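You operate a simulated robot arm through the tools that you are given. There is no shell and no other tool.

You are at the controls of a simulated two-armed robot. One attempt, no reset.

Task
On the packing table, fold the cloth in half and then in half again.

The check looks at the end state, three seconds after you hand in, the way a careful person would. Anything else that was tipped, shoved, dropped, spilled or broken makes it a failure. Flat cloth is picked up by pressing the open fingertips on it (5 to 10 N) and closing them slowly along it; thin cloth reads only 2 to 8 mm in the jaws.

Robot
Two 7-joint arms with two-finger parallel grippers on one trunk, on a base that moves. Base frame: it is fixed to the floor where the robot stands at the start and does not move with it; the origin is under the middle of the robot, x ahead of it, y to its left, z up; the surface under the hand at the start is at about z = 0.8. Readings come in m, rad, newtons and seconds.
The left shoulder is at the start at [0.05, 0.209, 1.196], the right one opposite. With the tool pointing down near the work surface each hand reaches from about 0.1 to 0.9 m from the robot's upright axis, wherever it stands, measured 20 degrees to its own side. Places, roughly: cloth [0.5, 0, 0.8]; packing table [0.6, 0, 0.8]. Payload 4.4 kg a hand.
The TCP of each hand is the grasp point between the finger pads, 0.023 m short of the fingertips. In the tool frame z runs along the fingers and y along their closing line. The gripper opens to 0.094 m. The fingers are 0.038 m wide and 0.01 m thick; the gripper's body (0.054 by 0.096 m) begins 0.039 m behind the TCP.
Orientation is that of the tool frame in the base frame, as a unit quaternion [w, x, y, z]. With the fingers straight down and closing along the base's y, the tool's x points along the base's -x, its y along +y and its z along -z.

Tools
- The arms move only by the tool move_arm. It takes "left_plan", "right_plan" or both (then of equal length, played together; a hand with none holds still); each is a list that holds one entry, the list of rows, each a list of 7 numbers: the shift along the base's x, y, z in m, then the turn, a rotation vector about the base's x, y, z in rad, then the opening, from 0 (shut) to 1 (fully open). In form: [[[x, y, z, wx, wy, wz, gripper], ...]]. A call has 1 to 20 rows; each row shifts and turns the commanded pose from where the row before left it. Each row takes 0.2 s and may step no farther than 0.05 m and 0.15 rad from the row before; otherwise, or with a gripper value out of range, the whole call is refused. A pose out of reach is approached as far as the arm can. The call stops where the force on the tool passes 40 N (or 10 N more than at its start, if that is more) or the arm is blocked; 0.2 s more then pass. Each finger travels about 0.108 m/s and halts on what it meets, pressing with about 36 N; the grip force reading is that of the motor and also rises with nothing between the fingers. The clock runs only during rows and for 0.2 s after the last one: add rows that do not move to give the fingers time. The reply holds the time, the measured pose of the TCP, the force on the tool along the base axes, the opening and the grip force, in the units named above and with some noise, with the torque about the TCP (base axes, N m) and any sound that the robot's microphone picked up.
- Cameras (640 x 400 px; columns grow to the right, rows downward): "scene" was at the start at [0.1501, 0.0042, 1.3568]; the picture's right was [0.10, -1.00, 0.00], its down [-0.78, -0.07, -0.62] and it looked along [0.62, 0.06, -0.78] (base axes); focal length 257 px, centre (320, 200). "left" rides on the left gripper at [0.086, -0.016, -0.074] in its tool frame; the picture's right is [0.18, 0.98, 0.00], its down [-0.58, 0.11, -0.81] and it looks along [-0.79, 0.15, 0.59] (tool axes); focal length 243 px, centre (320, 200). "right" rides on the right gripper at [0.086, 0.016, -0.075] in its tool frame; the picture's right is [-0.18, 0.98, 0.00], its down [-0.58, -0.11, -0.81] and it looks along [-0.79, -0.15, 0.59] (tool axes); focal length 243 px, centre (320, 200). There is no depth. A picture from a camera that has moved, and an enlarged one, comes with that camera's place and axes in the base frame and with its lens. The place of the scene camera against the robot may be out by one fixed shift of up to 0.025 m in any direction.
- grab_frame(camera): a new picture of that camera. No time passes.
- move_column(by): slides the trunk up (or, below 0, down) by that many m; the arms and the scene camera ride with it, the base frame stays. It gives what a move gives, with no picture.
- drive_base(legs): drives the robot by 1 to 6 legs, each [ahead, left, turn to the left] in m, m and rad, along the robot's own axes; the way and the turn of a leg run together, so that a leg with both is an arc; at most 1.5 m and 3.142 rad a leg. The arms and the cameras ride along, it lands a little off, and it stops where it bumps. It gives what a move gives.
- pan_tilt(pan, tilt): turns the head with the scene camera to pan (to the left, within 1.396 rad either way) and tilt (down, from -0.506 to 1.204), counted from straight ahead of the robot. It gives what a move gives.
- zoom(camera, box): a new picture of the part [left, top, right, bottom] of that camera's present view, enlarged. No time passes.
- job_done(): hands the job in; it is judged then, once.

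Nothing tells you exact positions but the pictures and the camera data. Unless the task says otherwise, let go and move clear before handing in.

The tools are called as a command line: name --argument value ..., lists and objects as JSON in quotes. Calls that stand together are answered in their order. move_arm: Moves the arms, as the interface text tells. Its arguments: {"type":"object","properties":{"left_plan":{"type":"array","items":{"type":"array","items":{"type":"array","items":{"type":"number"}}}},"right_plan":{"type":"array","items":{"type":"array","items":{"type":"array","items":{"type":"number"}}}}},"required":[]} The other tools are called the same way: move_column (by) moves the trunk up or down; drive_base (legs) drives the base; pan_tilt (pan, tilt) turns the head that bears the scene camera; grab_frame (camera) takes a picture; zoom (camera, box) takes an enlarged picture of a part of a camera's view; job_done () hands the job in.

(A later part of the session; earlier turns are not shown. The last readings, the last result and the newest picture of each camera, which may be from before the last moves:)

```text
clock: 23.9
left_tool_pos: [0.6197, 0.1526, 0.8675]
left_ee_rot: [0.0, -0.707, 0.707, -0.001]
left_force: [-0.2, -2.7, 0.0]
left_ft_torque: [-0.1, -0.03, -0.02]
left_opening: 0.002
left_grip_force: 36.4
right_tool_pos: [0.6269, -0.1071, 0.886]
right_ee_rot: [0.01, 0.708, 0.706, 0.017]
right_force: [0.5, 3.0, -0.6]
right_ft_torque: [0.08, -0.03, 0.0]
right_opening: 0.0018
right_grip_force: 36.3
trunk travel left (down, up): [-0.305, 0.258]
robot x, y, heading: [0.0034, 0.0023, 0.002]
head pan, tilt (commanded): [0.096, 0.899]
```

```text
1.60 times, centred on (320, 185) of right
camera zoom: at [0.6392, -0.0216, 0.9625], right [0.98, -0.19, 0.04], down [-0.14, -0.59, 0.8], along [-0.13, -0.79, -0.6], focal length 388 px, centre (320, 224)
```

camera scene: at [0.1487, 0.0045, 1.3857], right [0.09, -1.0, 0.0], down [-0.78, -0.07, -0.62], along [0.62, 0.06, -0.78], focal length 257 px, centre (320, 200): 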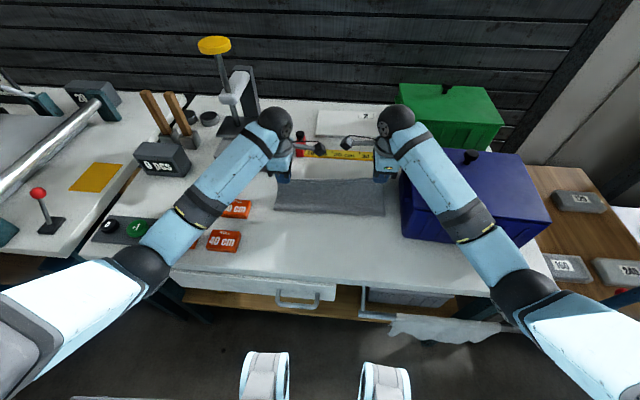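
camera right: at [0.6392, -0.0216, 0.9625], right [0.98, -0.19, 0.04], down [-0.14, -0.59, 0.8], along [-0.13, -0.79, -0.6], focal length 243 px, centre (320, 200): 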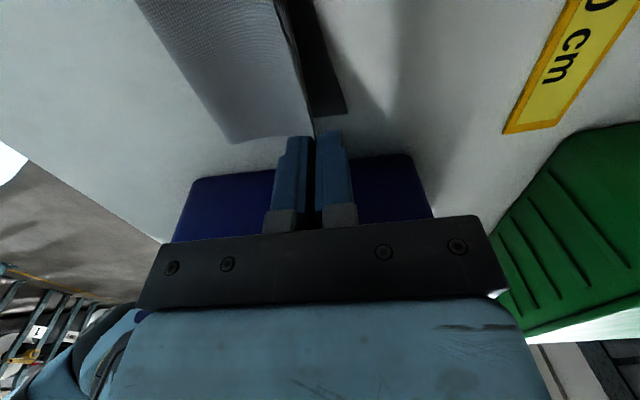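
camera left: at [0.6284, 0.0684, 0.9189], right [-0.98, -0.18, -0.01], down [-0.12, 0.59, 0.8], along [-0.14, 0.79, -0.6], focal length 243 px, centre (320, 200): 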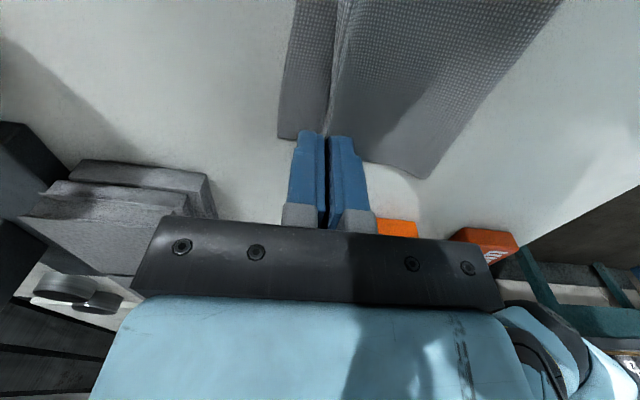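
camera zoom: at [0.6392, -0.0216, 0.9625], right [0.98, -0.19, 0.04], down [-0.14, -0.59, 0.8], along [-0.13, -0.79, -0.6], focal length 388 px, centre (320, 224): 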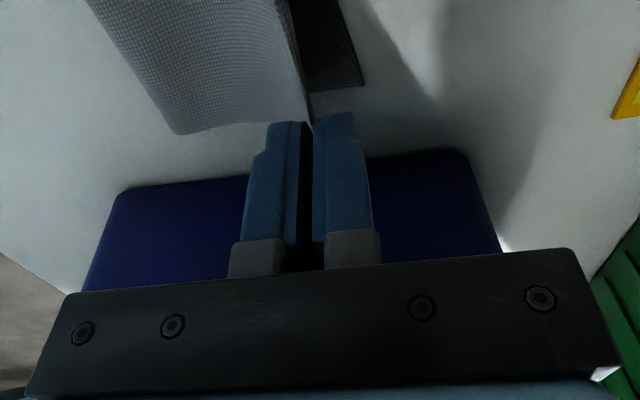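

The forearm pushed the blue bin about 5 cm forward, from x≈0.44 to x≈0.49 at its near corner. I'll need to put it back later. First I'll draw the hands back off the bin and raise the trunk so the forearm passes well above it.

move_arm --left_plan '[[[-0.005, 0, 0.005, 0, 0, 0, 0], [-0.005, 0, 0.005, 0, 0, 0, 0], [-0.005, 0, 0.005, 0, 0, 0, 0], [-0.005, 0, 0.003, 0, 0, 0, 0]]]' --right_plan '[[[-0.006, 0, 0.003, 0, 0, 0, 0], [-0.008, 0, 0.002, 0, 0, 0, 0], [-0.008, 0, 0, 0, 0, 0, 0], [-0.005, 0, 0, 0, 0, 0, 0]]]'

move_column --by 0.05

grab_frame --camera "scene"

```text
clock: 24.9
left_tool_pos: [0.6009, 0.1521, 0.885]
left_ee_rot: [0.0, -0.707, 0.707, 0.0]
left_force: [0.5, -2.3, 0.1]
left_ft_torque: [-0.08, 0.0, -0.03]
left_opening: 0.0021
left_grip_force: 35.8
right_tool_pos: [0.6, -0.108, 0.8939]
right_ee_rot: [0.01, 0.708, 0.706, 0.017]
right_force: [0.6, 2.5, 0.1]
right_ft_torque: [0.07, 0.01, 0.0]
right_opening: 0.0018
right_grip_force: 36.1
trunk travel left (down, up): [-0.305, 0.258]
robot x, y, heading: [0.0003, -0.0003, 0.002]
head pan, tilt (commanded): [0.096, 0.899]
```

```text
clock: 25.9
left_tool_pos: [0.601, 0.1521, 0.9345]
left_ee_rot: [0.0, -0.707, 0.708, 0.0]
left_force: [1.1, -2.7, 0.1]
left_ft_torque: [-0.04, -0.02, 0.01]
left_opening: 0.0017
left_grip_force: 36.7
right_tool_pos: [0.6006, -0.1072, 0.9434]
right_ee_rot: [0.01, 0.707, 0.706, 0.017]
right_force: [0.1, 2.0, -0.2]
right_ft_torque: [0.04, 0.01, -0.02]
right_opening: 0.002
right_grip_force: 36.5
trunk travel left (down, up): [-0.355, 0.208]
robot x, y, heading: [-0.0024, -0.0001, -0.0]
head pan, tilt (commanded): [0.096, 0.899]
```

```text
taken
camera scene: at [0.1499, 0.0039, 1.4367], right [0.09, -1.0, 0.0], down [-0.78, -0.07, -0.62], along [0.62, 0.06, -0.78], focal length 257 px, centre (320, 200)
```

scene: 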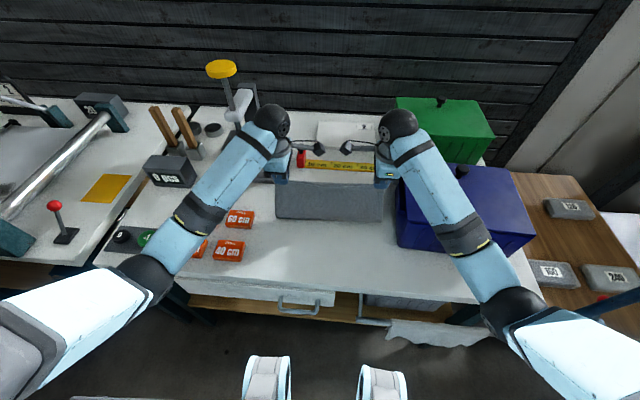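

move_arm --left_plan '[[[0, 0, -0.012, 0, 0, 0, 0], [0, 0, -0.013, 0, 0, 0, 0], [0, 0, -0.013, 0, 0, 0, 0], [0, 0, -0.012, 0, 0, 0, 0]]]' --right_plan '[[[0, 0, -0.014, -0.0025, 0.01, 0, 0], [0, 0, -0.015, -0.0025, 0.01, 0, 0], [0, 0, -0.015, -0.0025, 0.01, 0, 0], [0, 0, -0.014, -0.0025, 0.008, 0, 0]]]'

move_column --by 0.05

```text
clock: 26.9
left_tool_pos: [0.6009, 0.1523, 0.8854]
left_ee_rot: [0.001, -0.706, 0.708, -0.001]
left_force: [0.8, -3.2, 0.3]
left_ft_torque: [-0.04, 0.0, 0.0]
left_opening: 0.0016
left_grip_force: 35.9
right_tool_pos: [0.6003, -0.1062, 0.8852]
right_ee_rot: [0.001, 0.707, 0.707, 0.002]
right_force: [0.7, 2.5, -0.4]
right_ft_torque: [0.08, -0.04, 0.01]
right_opening: 0.0016
right_grip_force: 36.0
trunk travel left (down, up): [-0.355, 0.208]
robot x, y, heading: [0.0001, 0.0008, -0.002]
head pan, tilt (commanded): [0.096, 0.899]
```

```text
clock: 27.8
left_tool_pos: [0.6001, 0.1522, 0.9344]
left_ee_rot: [0.0, -0.706, 0.708, 0.0]
left_force: [1.0, -3.2, 0.5]
left_ft_torque: [-0.07, -0.04, 0.0]
left_opening: 0.0019
left_grip_force: 36.1
right_tool_pos: [0.6005, -0.1071, 0.9354]
right_ee_rot: [0.0, 0.708, 0.706, 0.001]
right_force: [0.6, 2.4, -0.4]
right_ft_torque: [0.09, -0.02, -0.01]
right_opening: 0.0021
right_grip_force: 36.1
trunk travel left (down, up): [-0.405, 0.158]
robot x, y, heading: [-0.0021, 0.0012, -0.008]
head pan, tilt (commanded): [0.096, 0.899]
```

move_arm --left_plan '[[[0, 0, -0.012, 0, 0, 0, 0], [0, 0, -0.013, 0, 0, 0, 0], [0, 0, -0.013, 0, 0, 0, 0], [0, 0, -0.012, 0, 0, 0, 0]]]' --right_plan '[[[0, 0, -0.012, 0, 0, 0, 0], [0, 0, -0.013, 0, 0, 0, 0], [0, 0, -0.013, 0, 0, 0, 0], [0, 0, -0.012, 0, 0, 0, 0]]]'

grab_frame --camera "scene"

grab_frame --camera "right"

grab_frame --camera "left"

```text
clock: 28.8
left_tool_pos: [0.6004, 0.1529, 0.8841]
left_ee_rot: [0.0, -0.706, 0.708, 0.0]
left_force: [1.2, -2.2, -0.5]
left_ft_torque: [-0.08, 0.03, 0.03]
left_opening: 0.0019
left_grip_force: 36.2
right_tool_pos: [0.5999, -0.1057, 0.8846]
right_ee_rot: [0.0, 0.708, 0.706, 0.001]
right_force: [0.0, 1.9, 0.2]
right_ft_torque: [0.08, 0.0, 0.01]
right_opening: 0.0019
right_grip_force: 36.4
trunk travel left (down, up): [-0.405, 0.158]
robot x, y, heading: [-0.0044, 0.0025, -0.003]
head pan, tilt (commanded): [0.096, 0.899]
```

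```text
taken
camera scene: at [0.1497, 0.0039, 1.4868], right [0.09, -1.0, 0.0], down [-0.78, -0.07, -0.62], along [0.62, 0.06, -0.78], focal length 257 px, centre (320, 200)
```

scene: 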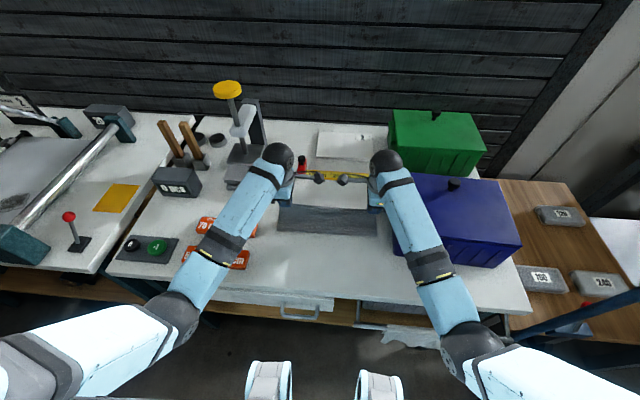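

```text
taken
camera right: at [0.6145, -0.0207, 0.9597], right [0.98, -0.19, 0.0], down [-0.11, -0.58, 0.81], along [-0.15, -0.79, -0.59], focal length 243 px, centre (320, 200)
```

right: 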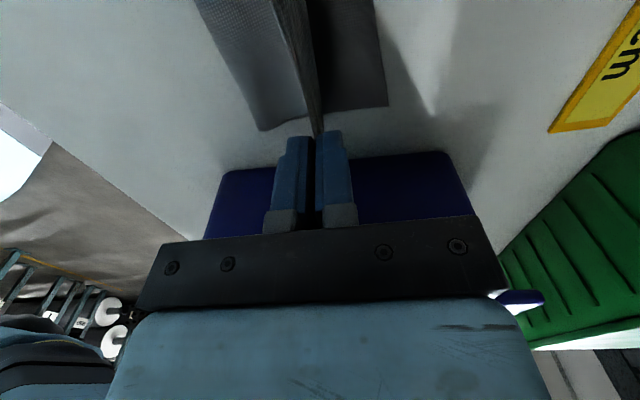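

```text
taken
camera left: at [0.6155, 0.0659, 0.9589], right [-0.98, -0.18, 0.0], down [-0.11, 0.58, 0.81], along [-0.15, 0.79, -0.59], focal length 243 px, centre (320, 200)
```

left: 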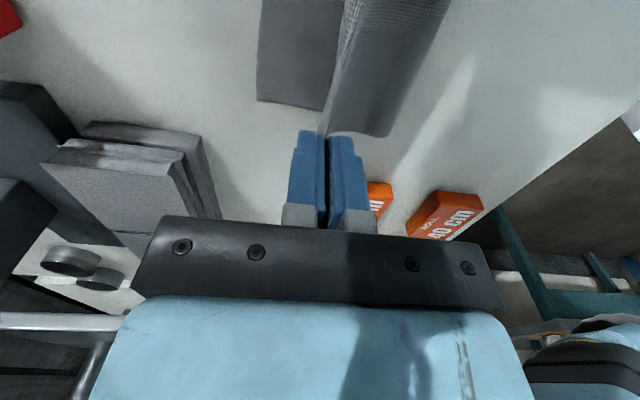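

The far edge is still at x≈0.642 and the forearm is clear for now. One more trunk step will give it margin over the bin.

move_column --by 0.05

move_arm --left_plan '[[[0, 0, -0.012, 0, 0, 0, 0], [0, 0, -0.013, 0, 0, 0, 0], [0, 0, -0.013, 0, 0, 0, 0], [0, 0, -0.012, 0, 0, 0, 0]]]' --right_plan '[[[0, 0, -0.012, 0, 0, 0, 0], [0, 0, -0.013, 0, 0, 0, 0], [0, 0, -0.013, 0, 0, 0, 0], [0, 0, -0.012, 0, 0, 0, 0]]]'

grab_frame --camera "scene"

```text
clock: 29.7
left_tool_pos: [0.6007, 0.1534, 0.9354]
left_ee_rot: [0.0, -0.706, 0.708, 0.0]
left_force: [0.0, -2.6, 0.0]
left_ft_torque: [-0.05, -0.01, -0.01]
left_opening: 0.0021
left_grip_force: 36.0
right_tool_pos: [0.6, -0.1069, 0.9351]
right_ee_rot: [0.0, 0.708, 0.706, 0.001]
right_force: [-0.1, 2.7, 0.3]
right_ft_torque: [0.06, -0.02, -0.01]
right_opening: 0.0016
right_grip_force: 35.9
trunk travel left (down, up): [-0.455, 0.108]
robot x, y, heading: [-0.0033, -0.0021, -0.001]
head pan, tilt (commanded): [0.096, 0.899]
```

```text
clock: 30.7
left_tool_pos: [0.5995, 0.1521, 0.8843]
left_ee_rot: [0.0, -0.706, 0.708, -0.001]
left_force: [0.1, -4.3, 0.4]
left_ft_torque: [-0.04, -0.01, -0.01]
left_opening: 0.0018
left_grip_force: 36.0
right_tool_pos: [0.6005, -0.1088, 0.8855]
right_ee_rot: [0.001, 0.708, 0.707, 0.001]
right_force: [-1.2, 3.1, 0.8]
right_ft_torque: [0.11, 0.0, 0.0]
right_opening: 0.0016
right_grip_force: 36.4
trunk travel left (down, up): [-0.455, 0.108]
robot x, y, heading: [0.0003, -0.002, -0.003]
head pan, tilt (commanded): [0.096, 0.899]
```

```text
taken
camera scene: at [0.1497, 0.0039, 1.5368], right [0.09, -1.0, 0.0], down [-0.78, -0.07, -0.62], along [0.62, 0.06, -0.78], focal length 257 px, centre (320, 200)
```

scene: 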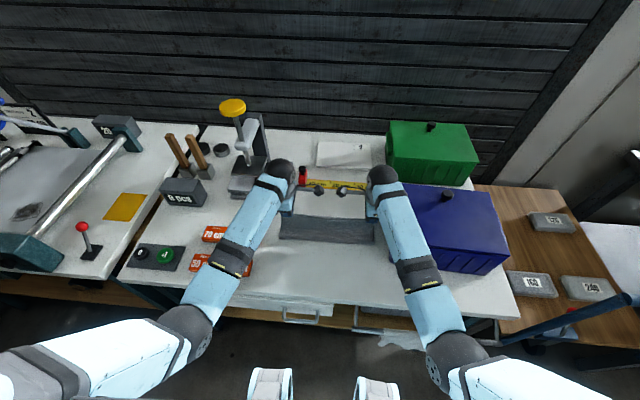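

Everything is clear, so I'll go forward and down to the landing point.

move_arm --left_plan '[[[0.006, 0, -0.012, 0, 0, 0, 0], [0.006, 0, -0.012, 0, 0, 0, 0], [0.005, 0, -0.012, 0, 0, 0, 0], [0.004, 0, -0.01, 0, 0, 0, 0], [0.002, 0, -0.006, 0, 0, 0, 0], [0, 0, 0, 0, 0, 0, 0]]]' --right_plan '[[[0.006, 0, -0.012, 0, 0, 0, 0], [0.006, 0, -0.012, 0, 0, 0, 0], [0.005, 0, -0.012, 0, 0, 0, 0], [0.004, 0, -0.01, 0, 0, 0, 0], [0.002, 0, -0.006, 0, 0, 0, 0], [0, 0, 0, 0, 0, 0, 0]]]'

grab_frame --camera "scene"

grab_frame --camera "right"

grab_frame --camera "left"

```text
clock: 32.1
left_tool_pos: [0.6232, 0.1511, 0.8322]
left_ee_rot: [0.0, -0.706, 0.708, 0.0]
left_force: [0.8, -2.9, 0.0]
left_ft_torque: [-0.08, -0.02, 0.02]
left_opening: 0.0021
left_grip_force: 36.0
right_tool_pos: [0.6227, -0.1076, 0.8315]
right_ee_rot: [0.001, 0.708, 0.706, 0.002]
right_force: [-0.1, 2.3, 0.0]
right_ft_torque: [0.05, -0.01, 0.04]
right_opening: 0.0019
right_grip_force: 35.9
trunk travel left (down, up): [-0.455, 0.108]
robot x, y, heading: [0.0039, -0.0015, 0.001]
head pan, tilt (commanded): [0.096, 0.899]
```

```text
taken
camera scene: at [0.1495, 0.0039, 1.5368], right [0.09, -1.0, 0.0], down [-0.78, -0.07, -0.62], along [0.62, 0.06, -0.78], focal length 257 px, centre (320, 200)
```

scene: 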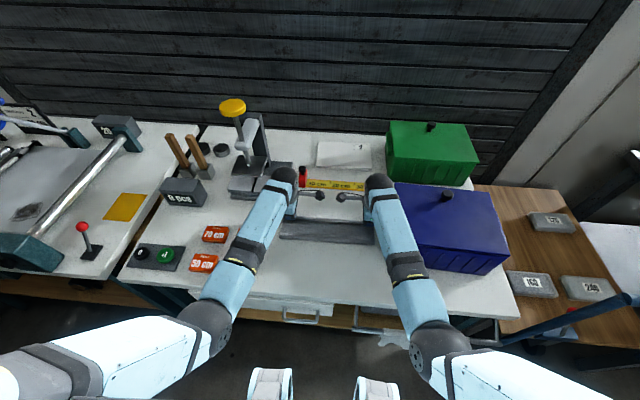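

```text
taken
camera right: at [0.637, -0.0216, 0.9078], right [0.98, -0.19, 0.0], down [-0.11, -0.58, 0.81], along [-0.15, -0.79, -0.59], focal length 243 px, centre (320, 200)
```

right: 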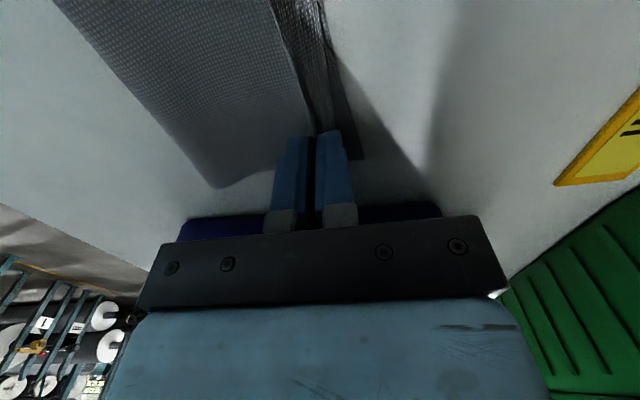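

```text
taken
camera left: at [0.6391, 0.0654, 0.9074], right [-0.98, -0.18, 0.0], down [-0.11, 0.58, 0.81], along [-0.15, 0.79, -0.59], focal length 243 px, centre (320, 200)
```

left: 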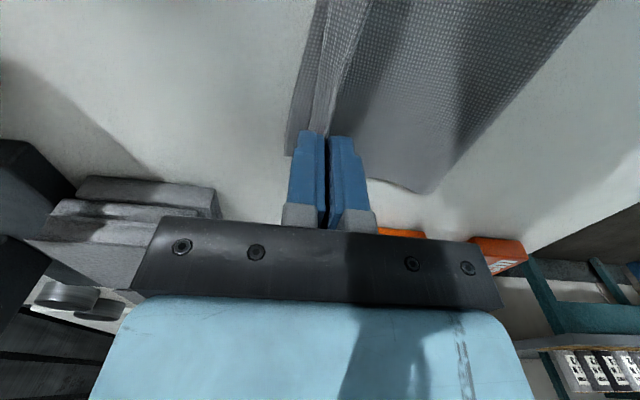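

The alignment looks good: the lower layer's far margin sticks out about 2 cm beyond the pinch, which matches the gripped hem. I'll ease the sideways tension and lower until I touch.

move_arm --left_plan '[[[0, -0.002, -0.003, 0, 0, 0, 0], [0, -0.001, -0.002, 0, 0, 0, 0], [0, 0, -0.001, 0, 0, 0, 0], [0, 0, 0, 0, 0, 0, 0]]]' --right_plan '[[[0, 0.002, -0.003, 0, 0, 0, 0], [0, 0.001, -0.002, 0, 0, 0, 0], [0, 0, -0.001, 0, 0, 0, 0], [0, 0, 0, 0, 0, 0, 0]]]'

```text
clock: 33.1
left_tool_pos: [0.6215, 0.1477, 0.8272]
left_ee_rot: [-0.001, -0.706, 0.708, -0.002]
left_force: [-0.2, -23.2, 0.5]
left_ft_torque: [-0.54, -0.01, 0.03]
left_opening: 0.0016
left_grip_force: 36.4
right_tool_pos: [0.6239, -0.1214, 0.8248]
right_ee_rot: [0.009, 0.711, 0.703, -0.006]
right_force: [-2.9, 28.2, 15.2]
right_ft_torque: [0.61, -0.06, 0.03]
right_opening: 0.0019
right_grip_force: 36.0
trunk travel left (down, up): [-0.455, 0.108]
robot x, y, heading: [0.0004, 0.0002, -0.005]
head pan, tilt (commanded): [0.096, 0.899]
```

The right hand got displaced sideways and tensioned the cloth. I'll look before I do anything else.

grab_frame --camera "scene"

grab_frame --camera "right"

```text
taken
camera scene: at [0.1473, 0.0048, 1.5372], right [0.09, -1.0, 0.0], down [-0.78, -0.07, -0.62], along [0.62, 0.06, -0.78], focal length 257 px, centre (320, 200)
```

scene: 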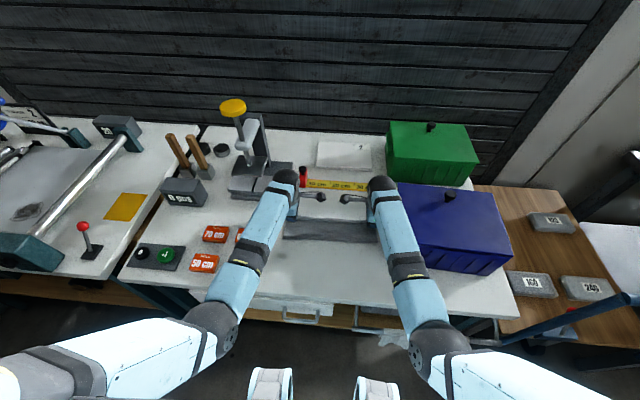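

```text
taken
camera right: at [0.6388, -0.0331, 0.8981], right [0.98, -0.19, 0.01], down [-0.12, -0.56, 0.82], along [-0.15, -0.8, -0.58], focal length 243 px, centre (320, 200)
```

right: 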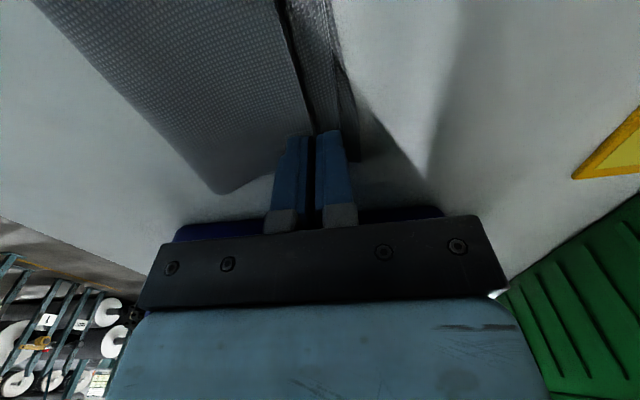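

move_arm --right_plan '[[[0, 0.003, 0.002, 0, 0, 0, 0], [0, 0.003, 0.001, 0, 0, 0, 0], [0, 0.003, 0.001, 0, 0, 0, 0], [0, 0, 0, 0, 0, 0, 0]]]'

```text
clock: 33.6
left_tool_pos: [0.6218, 0.1426, 0.8274]
left_ee_rot: [-0.002, -0.704, 0.71, -0.003]
left_force: [0.7, -20.4, -0.2]
left_ft_torque: [-0.46, -0.03, 0.01]
left_opening: 0.0019
left_grip_force: 35.7
right_tool_pos: [0.626, -0.1258, 0.8258]
right_ee_rot: [0.014, 0.71, 0.704, -0.008]
right_force: [-2.6, 23.0, 10.1]
right_ft_torque: [0.58, -0.04, 0.11]
right_opening: 0.0013
right_grip_force: 35.7
trunk travel left (down, up): [-0.455, 0.108]
robot x, y, heading: [-0.0016, 0.0016, -0.004]
head pan, tilt (commanded): [0.096, 0.899]
stopped in row 2 (right hand): the force on the tool passed its limit at 47 N (the readings are from after the stop); the commanded pose is now the measured one
```

zoom --camera "scene" --box '[340, 150, 540, 275]'

zoom --camera "scene" --box '[230, 150, 430, 275]'

zoom --camera "scene" --box '[340, 250, 580, 400]'

grab_frame --camera "left"

```text
3.20 times, centred on (440, 212) of scene
camera zoom: at [0.1491, 0.0037, 1.5367], right [0.09, -1.0, 0.0], down [-0.78, -0.07, -0.62], along [0.62, 0.06, -0.78], focal length 824 px, centre (-64, 160)
```

zoom: 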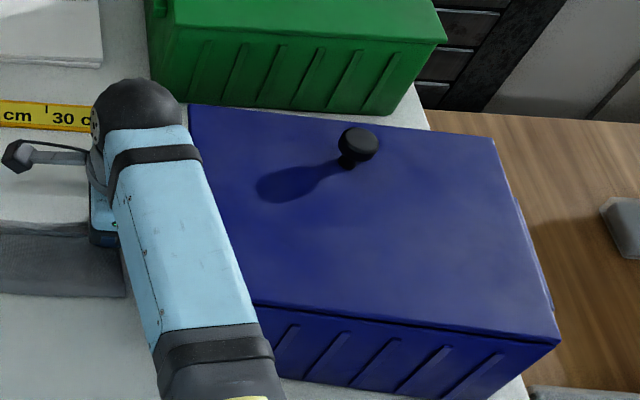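

```text
3.20 times, centred on (330, 212) of scene
camera zoom: at [0.1491, 0.0037, 1.5367], right [0.09, -1.0, 0.0], down [-0.78, -0.07, -0.62], along [0.62, 0.06, -0.78], focal length 824 px, centre (288, 160)
```

zoom: 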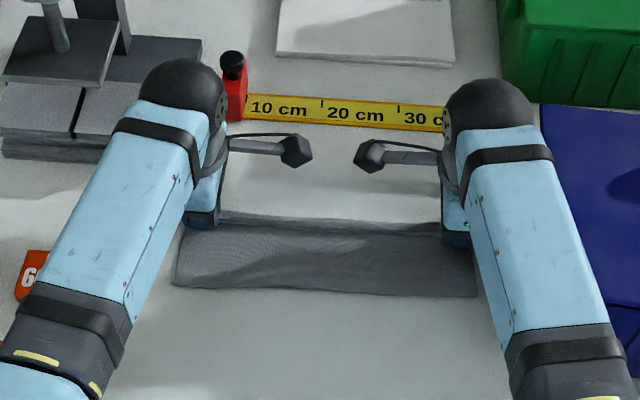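

```text
2.67 times, centred on (460, 325) of scene
camera zoom: at [0.1491, 0.0037, 1.5367], right [0.09, -1.0, 0.0], down [-0.78, -0.07, -0.62], along [0.62, 0.06, -0.78], focal length 686 px, centre (-53, -133)
```

zoom: 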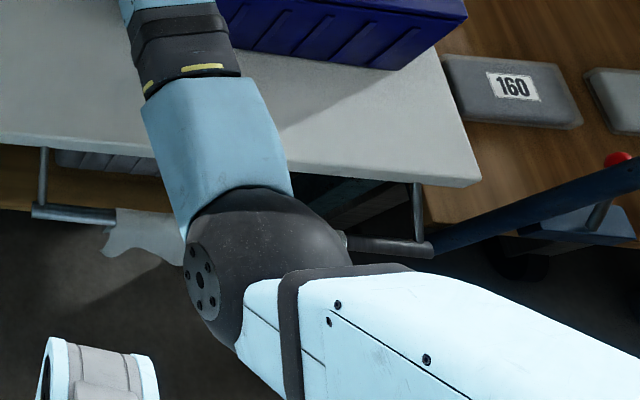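

```text
taken
camera left: at [0.6373, 0.0573, 0.9024], right [-0.98, -0.18, 0.0], down [-0.11, 0.59, 0.8], along [-0.14, 0.79, -0.6], focal length 243 px, centre (320, 200)
```

left: 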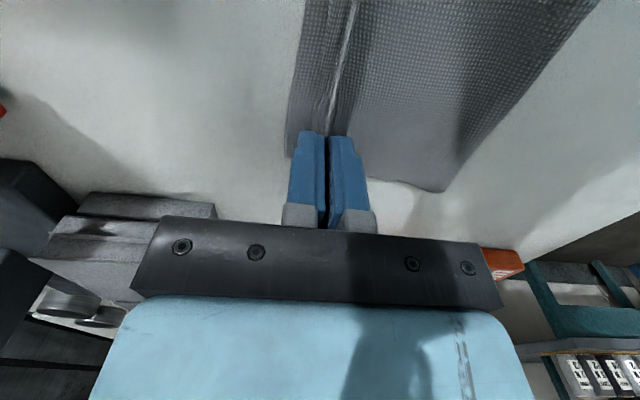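

move_arm --left_plan '[[[0, 0, 0.004, 0, 0, 0, 0], [0, 0, 0.004, 0, 0, 0, 0], [0, 0.001, 0, 0, 0, 0, 0], [0, 0.001, 0, 0, 0, 0, 0]]]' --right_plan '[[[0, 0, 0.004, 0, 0, 0, 0], [0, 0, 0.004, 0, 0, 0, 0], [0, 0.003, 0, 0, 0, 0, 0], [0, 0.003, 0, 0, 0, 0, 0]]]'

```text
clock: 34.1
left_tool_pos: [0.6228, 0.1381, 0.8344]
left_ee_rot: [-0.005, -0.703, 0.711, -0.006]
left_force: [0.9, -24.1, 0.1]
left_ft_torque: [-0.51, -0.03, 0.0]
left_opening: 0.0017
left_grip_force: 35.5
right_tool_pos: [0.6268, -0.1317, 0.8273]
right_ee_rot: [0.016, 0.711, 0.703, -0.013]
right_force: [-0.4, 23.8, 0.5]
right_ft_torque: [0.56, 0.0, 0.04]
right_opening: 0.0017
right_grip_force: 35.4
trunk travel left (down, up): [-0.455, 0.108]
robot x, y, heading: [0.0007, 0.0009, 0.002]
head pan, tilt (commanded): [0.096, 0.899]
stopped in row 2 (right hand): the force on the tool passed its limit at 42 N (the readings are from after the stop); the commanded pose is now the measured one
```

The right arm is drifting to −y on its own, probably as it reconfigures. I'll let the left hand follow to relax the cloth, hold the right still, and watch.

move_arm --left_plan '[[[0, -0.004, 0, 0, 0, 0, 0], [0, -0.004, 0, 0, 0, 0, 0], [0, 0, 0, 0, 0, 0, 0], [0, 0, 0, 0, 0, 0, 0]]]' --right_plan '[[[0, 0, 0, 0, 0, 0, 0], [0, 0, 0, 0, 0, 0, 0], [0, 0, 0, 0, 0, 0, 0], [0, 0, 0, 0, 0, 0, 0]]]'

```text
clock: 35.1
left_tool_pos: [0.6231, 0.1349, 0.8327]
left_ee_rot: [-0.003, -0.704, 0.71, -0.004]
left_force: [0.7, -16.3, -0.2]
left_ft_torque: [-0.3, -0.01, -0.02]
left_opening: 0.0018
left_grip_force: 36.3
right_tool_pos: [0.6265, -0.1348, 0.8282]
right_ee_rot: [0.016, 0.711, 0.703, -0.013]
right_force: [0.4, 17.5, 0.3]
right_ft_torque: [0.3, 0.0, 0.01]
right_opening: 0.0019
right_grip_force: 36.0
trunk travel left (down, up): [-0.455, 0.108]
robot x, y, heading: [-0.0008, -0.0009, 0.0]
head pan, tilt (commanded): [0.096, 0.899]
```

pan_tilt --pan -0.35 --tilt 0.95

grab_frame --camera "scene"

zoom --camera "scene" --box '[180, 60, 420, 210]'

```text
clock: 36.0
left_tool_pos: [0.6218, 0.1346, 0.8334]
left_ee_rot: [-0.003, -0.704, 0.71, -0.003]
left_force: [0.5, -16.0, 0.6]
left_ft_torque: [-0.34, 0.01, -0.04]
left_opening: 0.0017
left_grip_force: 35.9
right_tool_pos: [0.6257, -0.1341, 0.8275]
right_ee_rot: [0.016, 0.712, 0.702, -0.013]
right_force: [0.2, 16.2, 0.5]
right_ft_torque: [0.27, 0.03, 0.03]
right_opening: 0.0019
right_grip_force: 36.0
trunk travel left (down, up): [-0.455, 0.108]
robot x, y, heading: [-0.0032, -0.0002, 0.001]
head pan, tilt (commanded): [-0.351, 0.949]
```

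```text
taken
camera scene: at [0.1426, -0.0279, 1.5331], right [-0.34, -0.94, 0.0], down [-0.76, 0.28, -0.58], along [0.55, -0.2, -0.81], focal length 257 px, centre (320, 200)
```

scene: 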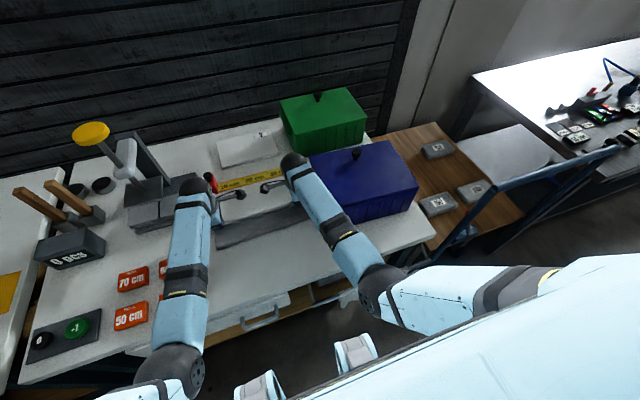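

```text
2.67 times, centred on (300, 135) of scene
camera zoom: at [0.1426, -0.0279, 1.5331], right [-0.34, -0.94, 0.0], down [-0.76, 0.28, -0.58], along [0.55, -0.2, -0.81], focal length 686 px, centre (373, 373)
```

zoom: 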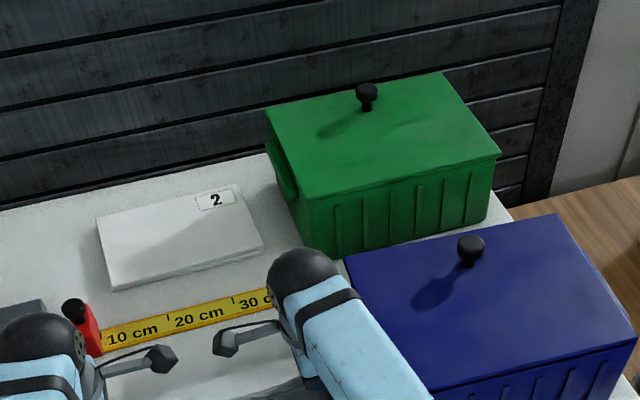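

There's no visible contact; I think the right shoulder is at its inward limit when the hand is this low. I'll raise the right hand slightly and bring it back toward y≈−0.11, where it was fine before.

move_arm --right_plan '[[[0, 0, 0.004, 0, 0, 0, 0], [0, 0, 0.004, 0, 0, 0, 0], [0, 0.002, 0.002, 0, 0, 0, 0], [0, 0.003, 0.001, 0, 0, 0, 0], [0, 0.003, 0, 0, 0, 0, 0], [0, 0.003, 0, 0, 0, 0, 0], [0, 0, 0, 0, 0, 0, 0]]]'

```text
clock: 36.6
left_tool_pos: [0.622, 0.1241, 0.835]
left_ee_rot: [-0.008, -0.702, 0.712, -0.009]
left_force: [1.7, -24.0, -0.2]
left_ft_torque: [-0.49, -0.05, 0.04]
left_opening: 0.0015
left_grip_force: 36.3
right_tool_pos: [0.6266, -0.1461, 0.8322]
right_ee_rot: [0.023, 0.712, 0.701, -0.017]
right_force: [0.1, 25.4, 0.0]
right_ft_torque: [0.5, 0.05, 0.03]
right_opening: 0.0018
right_grip_force: 35.6
trunk travel left (down, up): [-0.455, 0.108]
robot x, y, heading: [0.0009, -0.0011, -0.003]
head pan, tilt (commanded): [-0.351, 0.949]
stopped in row 3 (right hand): the force on the tool passed its limit at 42 N (the readings are from after the stop); the commanded pose is now the measured one
```

The right arm keeps getting pushed outward. I'll check how the cloth is lying now before deciding whether to let go here.

pan_tilt --pan 0.0 --tilt 0.95

zoom --camera "scene" --box '[220, 130, 460, 280]'

grab_frame --camera "right"

grab_frame --camera "left"

```text
clock: 37.5
left_tool_pos: [0.623, 0.1275, 0.8339]
left_ee_rot: [-0.007, -0.702, 0.712, -0.006]
left_force: [1.0, -34.5, -0.2]
left_ft_torque: [-0.72, -0.02, 0.03]
left_opening: 0.002
left_grip_force: 36.1
right_tool_pos: [0.6274, -0.1444, 0.8318]
right_ee_rot: [0.022, 0.713, 0.7, -0.018]
right_force: [-0.2, 36.6, 0.7]
right_ft_torque: [0.75, 0.05, 0.06]
right_opening: 0.002
right_grip_force: 36.1
trunk travel left (down, up): [-0.455, 0.108]
robot x, y, heading: [-0.002, -0.0004, -0.004]
head pan, tilt (commanded): [0.0, 0.949]
```

```text
2.67 times, centred on (340, 205) of scene
camera zoom: at [0.1472, -0.003, 1.533], right [0.0, -1.0, 0.0], down [-0.81, 0.0, -0.58], along [0.58, 0.0, -0.81], focal length 686 px, centre (267, 187)
```

zoom: 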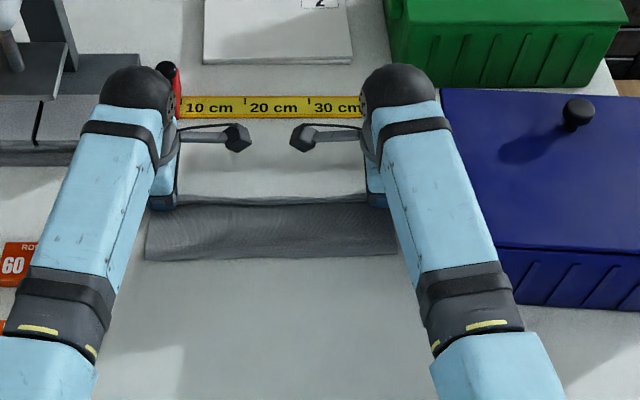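

```text
taken
camera right: at [0.6427, -0.0553, 0.9023], right [0.98, -0.2, 0.02], down [-0.12, -0.53, 0.84], along [-0.16, -0.82, -0.55], focal length 243 px, centre (320, 200)
```

right: 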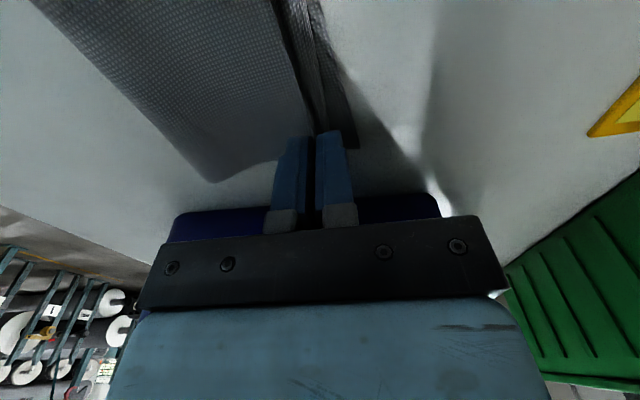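

```text
taken
camera left: at [0.6365, 0.0431, 0.9098], right [-0.99, -0.17, 0.0], down [-0.1, 0.6, 0.8], along [-0.14, 0.78, -0.61], focal length 243 px, centre (320, 200)
```

left: 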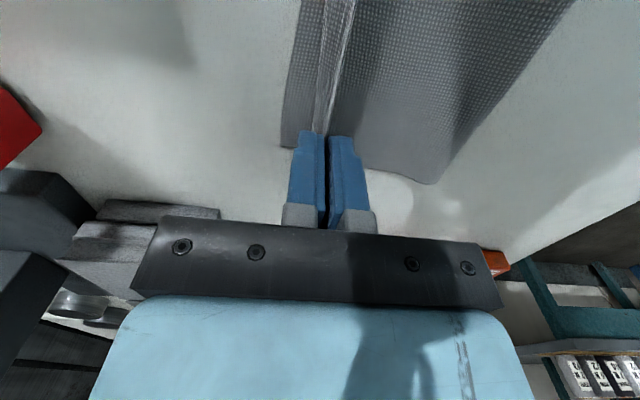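

Both layers were dragged together by about 3 cm to −y, so the fold itself is still aligned. I'll relax the tension with the left hand.

move_arm --left_plan '[[[0, -0.005, 0, 0, 0, 0, 0], [0, -0.005, 0, 0, 0, 0, 0], [0, -0.005, 0, 0, 0, 0, 0], [0, -0.004, 0, 0, 0, 0, 0], [0, 0, 0, 0, 0, 0, 0]]]'

```text
clock: 38.4
left_tool_pos: [0.6228, 0.1308, 0.8263]
left_ee_rot: [0.002, -0.704, 0.71, 0.003]
left_force: [1.3, -36.5, 1.8]
left_ft_torque: [-0.84, -0.07, -0.02]
left_opening: 0.0019
left_grip_force: 35.5
right_tool_pos: [0.6275, -0.1437, 0.8326]
right_ee_rot: [0.021, 0.712, 0.702, -0.015]
right_force: [-1.0, 38.2, -1.3]
right_ft_torque: [0.87, 0.01, 0.06]
right_opening: 0.0018
right_grip_force: 35.8
trunk travel left (down, up): [-0.455, 0.108]
robot x, y, heading: [-0.0007, 0.0026, -0.007]
head pan, tilt (commanded): [0.0, 0.949]
stopped in row 4 (left hand): the force on the tool passed its limit at 47 N (the readings are from after the stop); the commanded pose is now the measured one
```

The left arm shows the same inward limit at this trunk height. I'll open both grippers gently here so the cloth relaxes as the grip fades.

move_arm --left_plan '[[[0, 0, 0, 0, 0, 0, 0.01], [0, 0, 0, 0, 0, 0, 0.015], [0, 0, 0, 0, 0, 0, 0.02], [0, 0, 0, 0, 0, 0, 0.025], [0, 0, 0, 0, 0, 0, 0.03], [0, 0, 0, 0, 0, 0, 0.04], [0, 0, 0, 0, 0, 0, 0.06], [0, 0, 0, 0, 0, 0, 0.09], [0, 0, 0, 0, 0, 0, 0.13], [0, 0, 0, 0, 0, 0, 0.18], [0, 0, 0, 0, 0, 0, 0.22], [0, 0, 0, 0, 0, 0, 0.22]]]' --right_plan '[[[0, 0, 0, 0, 0, 0, 0.01], [0, 0, 0, 0, 0, 0, 0.015], [0, 0, 0, 0, 0, 0, 0.02], [0, 0, 0, 0, 0, 0, 0.025], [0, 0, 0, 0, 0, 0, 0.03], [0, 0, 0, 0, 0, 0, 0.04], [0, 0, 0, 0, 0, 0, 0.06], [0, 0, 0, 0, 0, 0, 0.09], [0, 0, 0, 0, 0, 0, 0.13], [0, 0, 0, 0, 0, 0, 0.18], [0, 0, 0, 0, 0, 0, 0.22], [0, 0, 0, 0, 0, 0, 0.22]]]'

zoom --camera "scene" --box '[220, 130, 460, 280]'

grab_frame --camera "right"

grab_frame --camera "left"

```text
clock: 41.0
left_tool_pos: [0.6226, 0.1333, 0.8253]
left_ee_rot: [0.003, -0.705, 0.709, 0.005]
left_force: [0.3, 0.0, 0.0]
left_ft_torque: [-0.02, 0.03, -0.01]
left_opening: 0.0205
left_grip_force: 0.0
right_tool_pos: [0.6269, -0.1454, 0.8326]
right_ee_rot: [0.021, 0.713, 0.701, -0.018]
right_force: [-0.7, 0.1, -0.5]
right_ft_torque: [-0.02, 0.01, 0.03]
right_opening: 0.0204
right_grip_force: 0.0
trunk travel left (down, up): [-0.455, 0.108]
robot x, y, heading: [-0.0001, 0.0032, -0.004]
head pan, tilt (commanded): [0.0, 0.949]
```

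```text
2.67 times, centred on (340, 205) of scene
camera zoom: at [0.1471, -0.0032, 1.5331], right [0.0, -1.0, 0.0], down [-0.81, 0.0, -0.58], along [0.58, 0.0, -0.81], focal length 686 px, centre (267, 187)
```

zoom: 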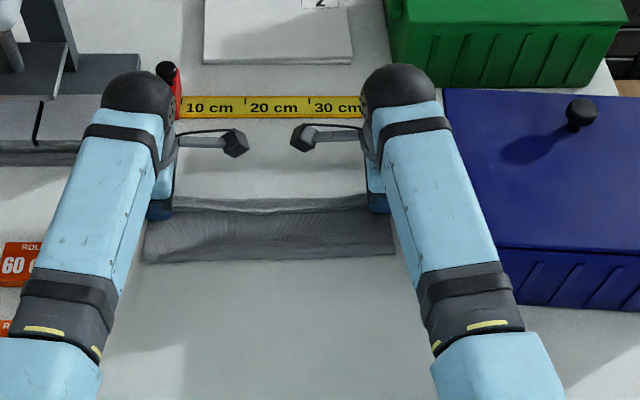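

```text
taken
camera right: at [0.6427, -0.0556, 0.9024], right [0.98, -0.2, 0.02], down [-0.12, -0.53, 0.84], along [-0.16, -0.82, -0.55], focal length 243 px, centre (320, 200)
```

right: 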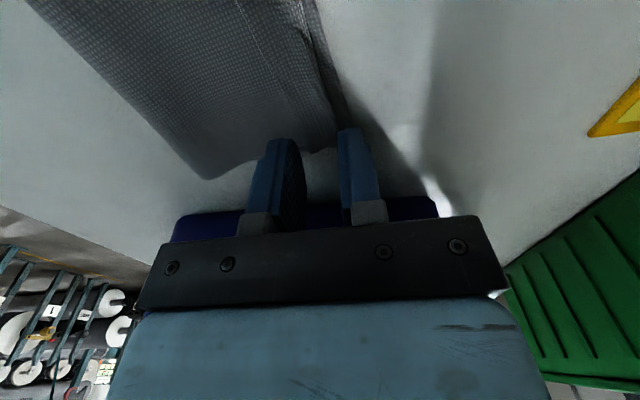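

```text
taken
camera left: at [0.637, 0.0463, 0.8998], right [-0.98, -0.18, 0.0], down [-0.1, 0.57, 0.81], along [-0.15, 0.8, -0.58], focal length 243 px, centre (320, 200)
```

left: 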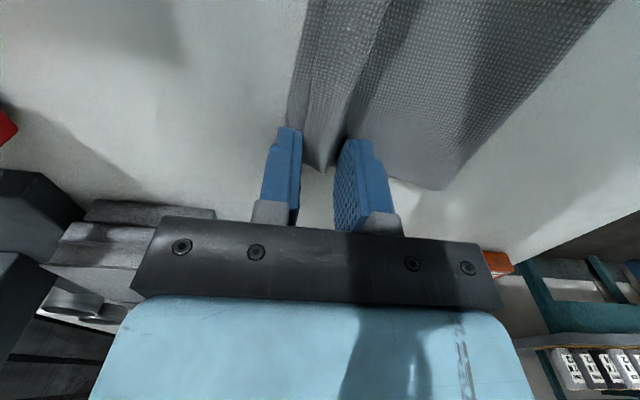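

The cloth is released and the layers look aligned. Next I'll lift both hands straight up, away from it.

move_arm --left_plan '[[[0, 0, 0.008, 0, 0, 0, 0.25], [0, 0, 0.012, 0, 0, 0, 0.25], [0, 0, 0.015, 0, 0, 0, 0.25], [0, 0, 0.02, 0, 0, 0, 0.25], [0, 0, 0.025, 0, 0, 0, 0.25], [0, 0, 0.025, 0, 0, 0, 0.25]]]' --right_plan '[[[0, 0, 0.008, 0, 0, 0, 0.25], [0, 0, 0.012, 0, 0, 0, 0.25], [0, 0, 0.015, 0, 0, 0, 0.25], [0, 0, 0.02, 0, 0, 0, 0.25], [0, 0, 0.025, 0, 0, 0, 0.25], [0, 0, 0.025, 0, 0, 0, 0.25]]]'

grab_frame --camera "scene"

grab_frame --camera "right"

grab_frame --camera "left"

```text
clock: 42.6
left_tool_pos: [0.6295, 0.2022, 0.9213]
left_ee_rot: [-0.038, 0.72, -0.692, -0.038]
left_force: [0.3, -0.4, -0.5]
left_ft_torque: [0.0, 0.0, 0.01]
left_opening: 0.0237
left_grip_force: 0.0
right_tool_pos: [0.6334, -0.2205, 0.9295]
right_ee_rot: [0.06, 0.727, 0.681, -0.056]
right_force: [-1.3, 1.1, 0.6]
right_ft_torque: [0.0, 0.01, 0.01]
right_opening: 0.0239
right_grip_force: 0.5
trunk travel left (down, up): [-0.455, 0.108]
robot x, y, heading: [0.0013, 0.0013, -0.001]
head pan, tilt (commanded): [0.0, 0.949]
stopped in row 6 (left hand): the arm was blocked; the commanded pose is now the measured one
```

```text
taken
camera scene: at [0.1471, -0.0031, 1.5331], right [0.0, -1.0, 0.0], down [-0.81, 0.0, -0.58], along [0.58, 0.0, -0.81], focal length 257 px, centre (320, 200)
```

scene: 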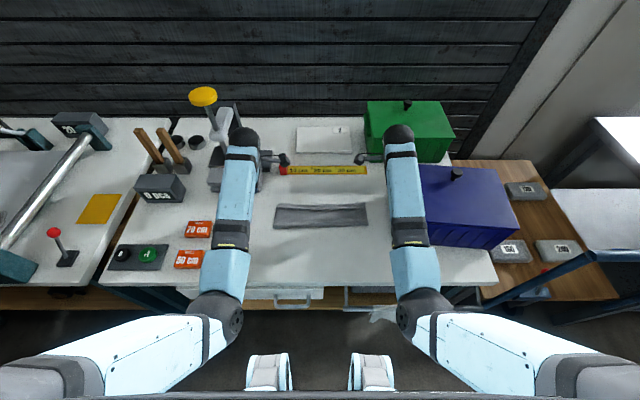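

```text
taken
camera right: at [0.6525, -0.1243, 0.9883], right [0.97, -0.24, 0.04], down [-0.15, -0.44, 0.89], along [-0.2, -0.87, -0.46], focal length 243 px, centre (320, 200)
```

right: 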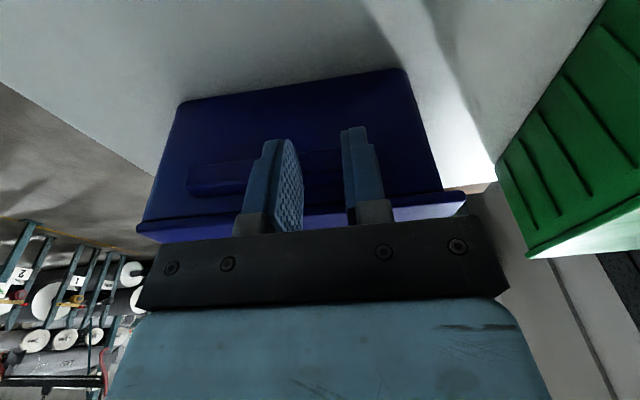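

```text
taken
camera left: at [0.6479, 0.1102, 0.9862], right [-0.98, -0.22, -0.02], down [-0.13, 0.49, 0.86], along [-0.18, 0.85, -0.5], focal length 243 px, centre (320, 200)
```

left: 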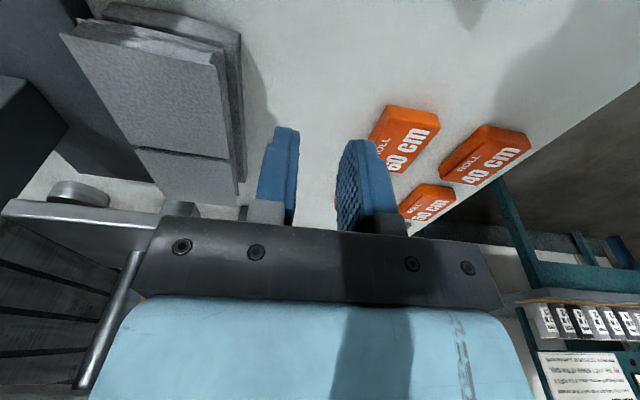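

Both arms are drifting outward because the shoulder roll is at its inward limit in this elbows-in posture. The right arm has pushed the bin sideways too, so I'm stopping that. I'll test a small pull-back toward the robot and watch how they respond.

move_arm --left_plan '[[[-0.01, 0, 0, 0, 0, 0, 0.25], [-0.01, 0, 0, 0, 0, 0, 0.25]]]'

move_arm --right_plan '[[[-0.01, 0, 0, 0, 0, 0, 0.25], [-0.01, 0, 0, 0, 0, 0, 0.25]]]'

```text
clock: 43.4
left_tool_pos: [0.6253, 0.2223, 0.94]
left_ee_rot: [-0.059, 0.723, -0.687, -0.035]
left_force: [0.1, -0.5, 0.7]
left_ft_torque: [0.02, 0.01, 0.0]
left_opening: 0.0235
left_grip_force: 0.0
right_tool_pos: [0.6311, -0.219, 0.9281]
right_ee_rot: [0.06, 0.727, 0.681, -0.056]
right_force: [-0.5, 0.1, 0.7]
right_ft_torque: [-0.06, 0.03, 0.0]
right_opening: 0.0237
right_grip_force: 0.9
trunk travel left (down, up): [-0.455, 0.108]
robot x, y, heading: [-0.0011, -0.0023, -0.0]
head pan, tilt (commanded): [0.0, 0.949]
stopped in row 2 (left hand): the arm was blocked; the commanded pose is now the measured one
```

```text
clock: 44.2
left_tool_pos: [0.6267, 0.223, 0.9397]
left_ee_rot: [-0.058, 0.724, -0.686, -0.035]
left_force: [-0.5, 0.5, 0.0]
left_ft_torque: [0.03, 0.0, 0.0]
left_opening: 0.0234
left_grip_force: 0.1
right_tool_pos: [0.629, -0.2412, 0.947]
right_ee_rot: [0.079, 0.732, 0.675, -0.05]
right_force: [-0.4, 1.2, 0.0]
right_ft_torque: [0.03, 0.01, -0.02]
right_opening: 0.0236
right_grip_force: 0.1
trunk travel left (down, up): [-0.455, 0.108]
robot x, y, heading: [-0.0004, 0.0008, 0.004]
head pan, tilt (commanded): [0.0, 0.949]
stopped in row 2 (right hand): the arm was blocked; the commanded pose is now the measured one
```

grab_frame --camera "scene"

grab_frame --camera "left"

grab_frame --camera "right"

```text
taken
camera scene: at [0.1472, -0.003, 1.533], right [0.0, -1.0, 0.0], down [-0.81, 0.0, -0.58], along [0.58, 0.0, -0.81], focal length 257 px, centre (320, 200)
```

scene: 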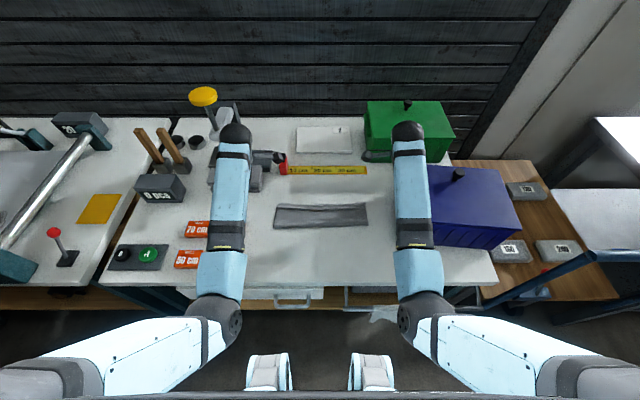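

```text
taken
camera left: at [0.6444, 0.1281, 1.0033], right [-0.97, -0.23, -0.06], down [-0.17, 0.46, 0.87], along [-0.17, 0.86, -0.49], focal length 243 px, centre (320, 200)
```

left: 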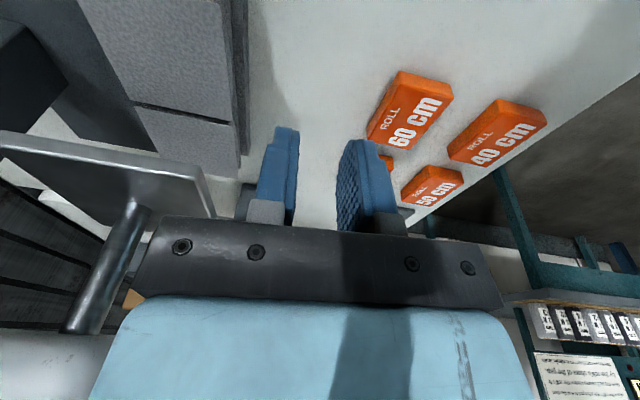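

```text
taken
camera right: at [0.648, -0.1424, 1.0058], right [0.96, -0.26, 0.08], down [-0.18, -0.41, 0.89], along [-0.2, -0.87, -0.44], focal length 243 px, centre (320, 200)
```

right: 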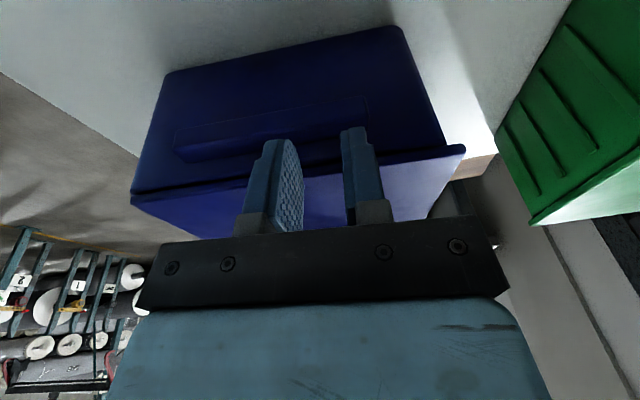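

Pulling back is blocked because the upper arms lie against the body, so I'll swing them up and outward to free the elbows. Right first, rising above the bin lid (top at z≈0.92).

move_arm --right_plan '[[[0, 0, 0.015, 0, 0, 0, 0.25], [0, -0.01, 0.02, 0, 0, 0, 0.25], [0, -0.01, 0.02, 0, 0, 0, 0.25], [0, -0.01, 0.02, 0, 0, 0, 0.25], [0, -0.01, 0.02, 0, 0, 0, 0.25]]]'

```text
clock: 45.4
left_tool_pos: [0.626, 0.2223, 0.9407]
left_ee_rot: [-0.059, 0.725, -0.686, -0.034]
left_force: [0.6, -0.5, -0.6]
left_ft_torque: [0.02, 0.0, 0.01]
left_opening: 0.0234
left_grip_force: 0.1
right_tool_pos: [0.6271, -0.2849, 1.0408]
right_ee_rot: [0.083, 0.734, 0.672, -0.055]
right_force: [-0.1, 0.4, 0.1]
right_ft_torque: [0.02, -0.05, -0.03]
right_opening: 0.0235
right_grip_force: 0.1
trunk travel left (down, up): [-0.455, 0.108]
robot x, y, heading: [0.0036, -0.0033, -0.004]
head pan, tilt (commanded): [0.0, 0.949]
```

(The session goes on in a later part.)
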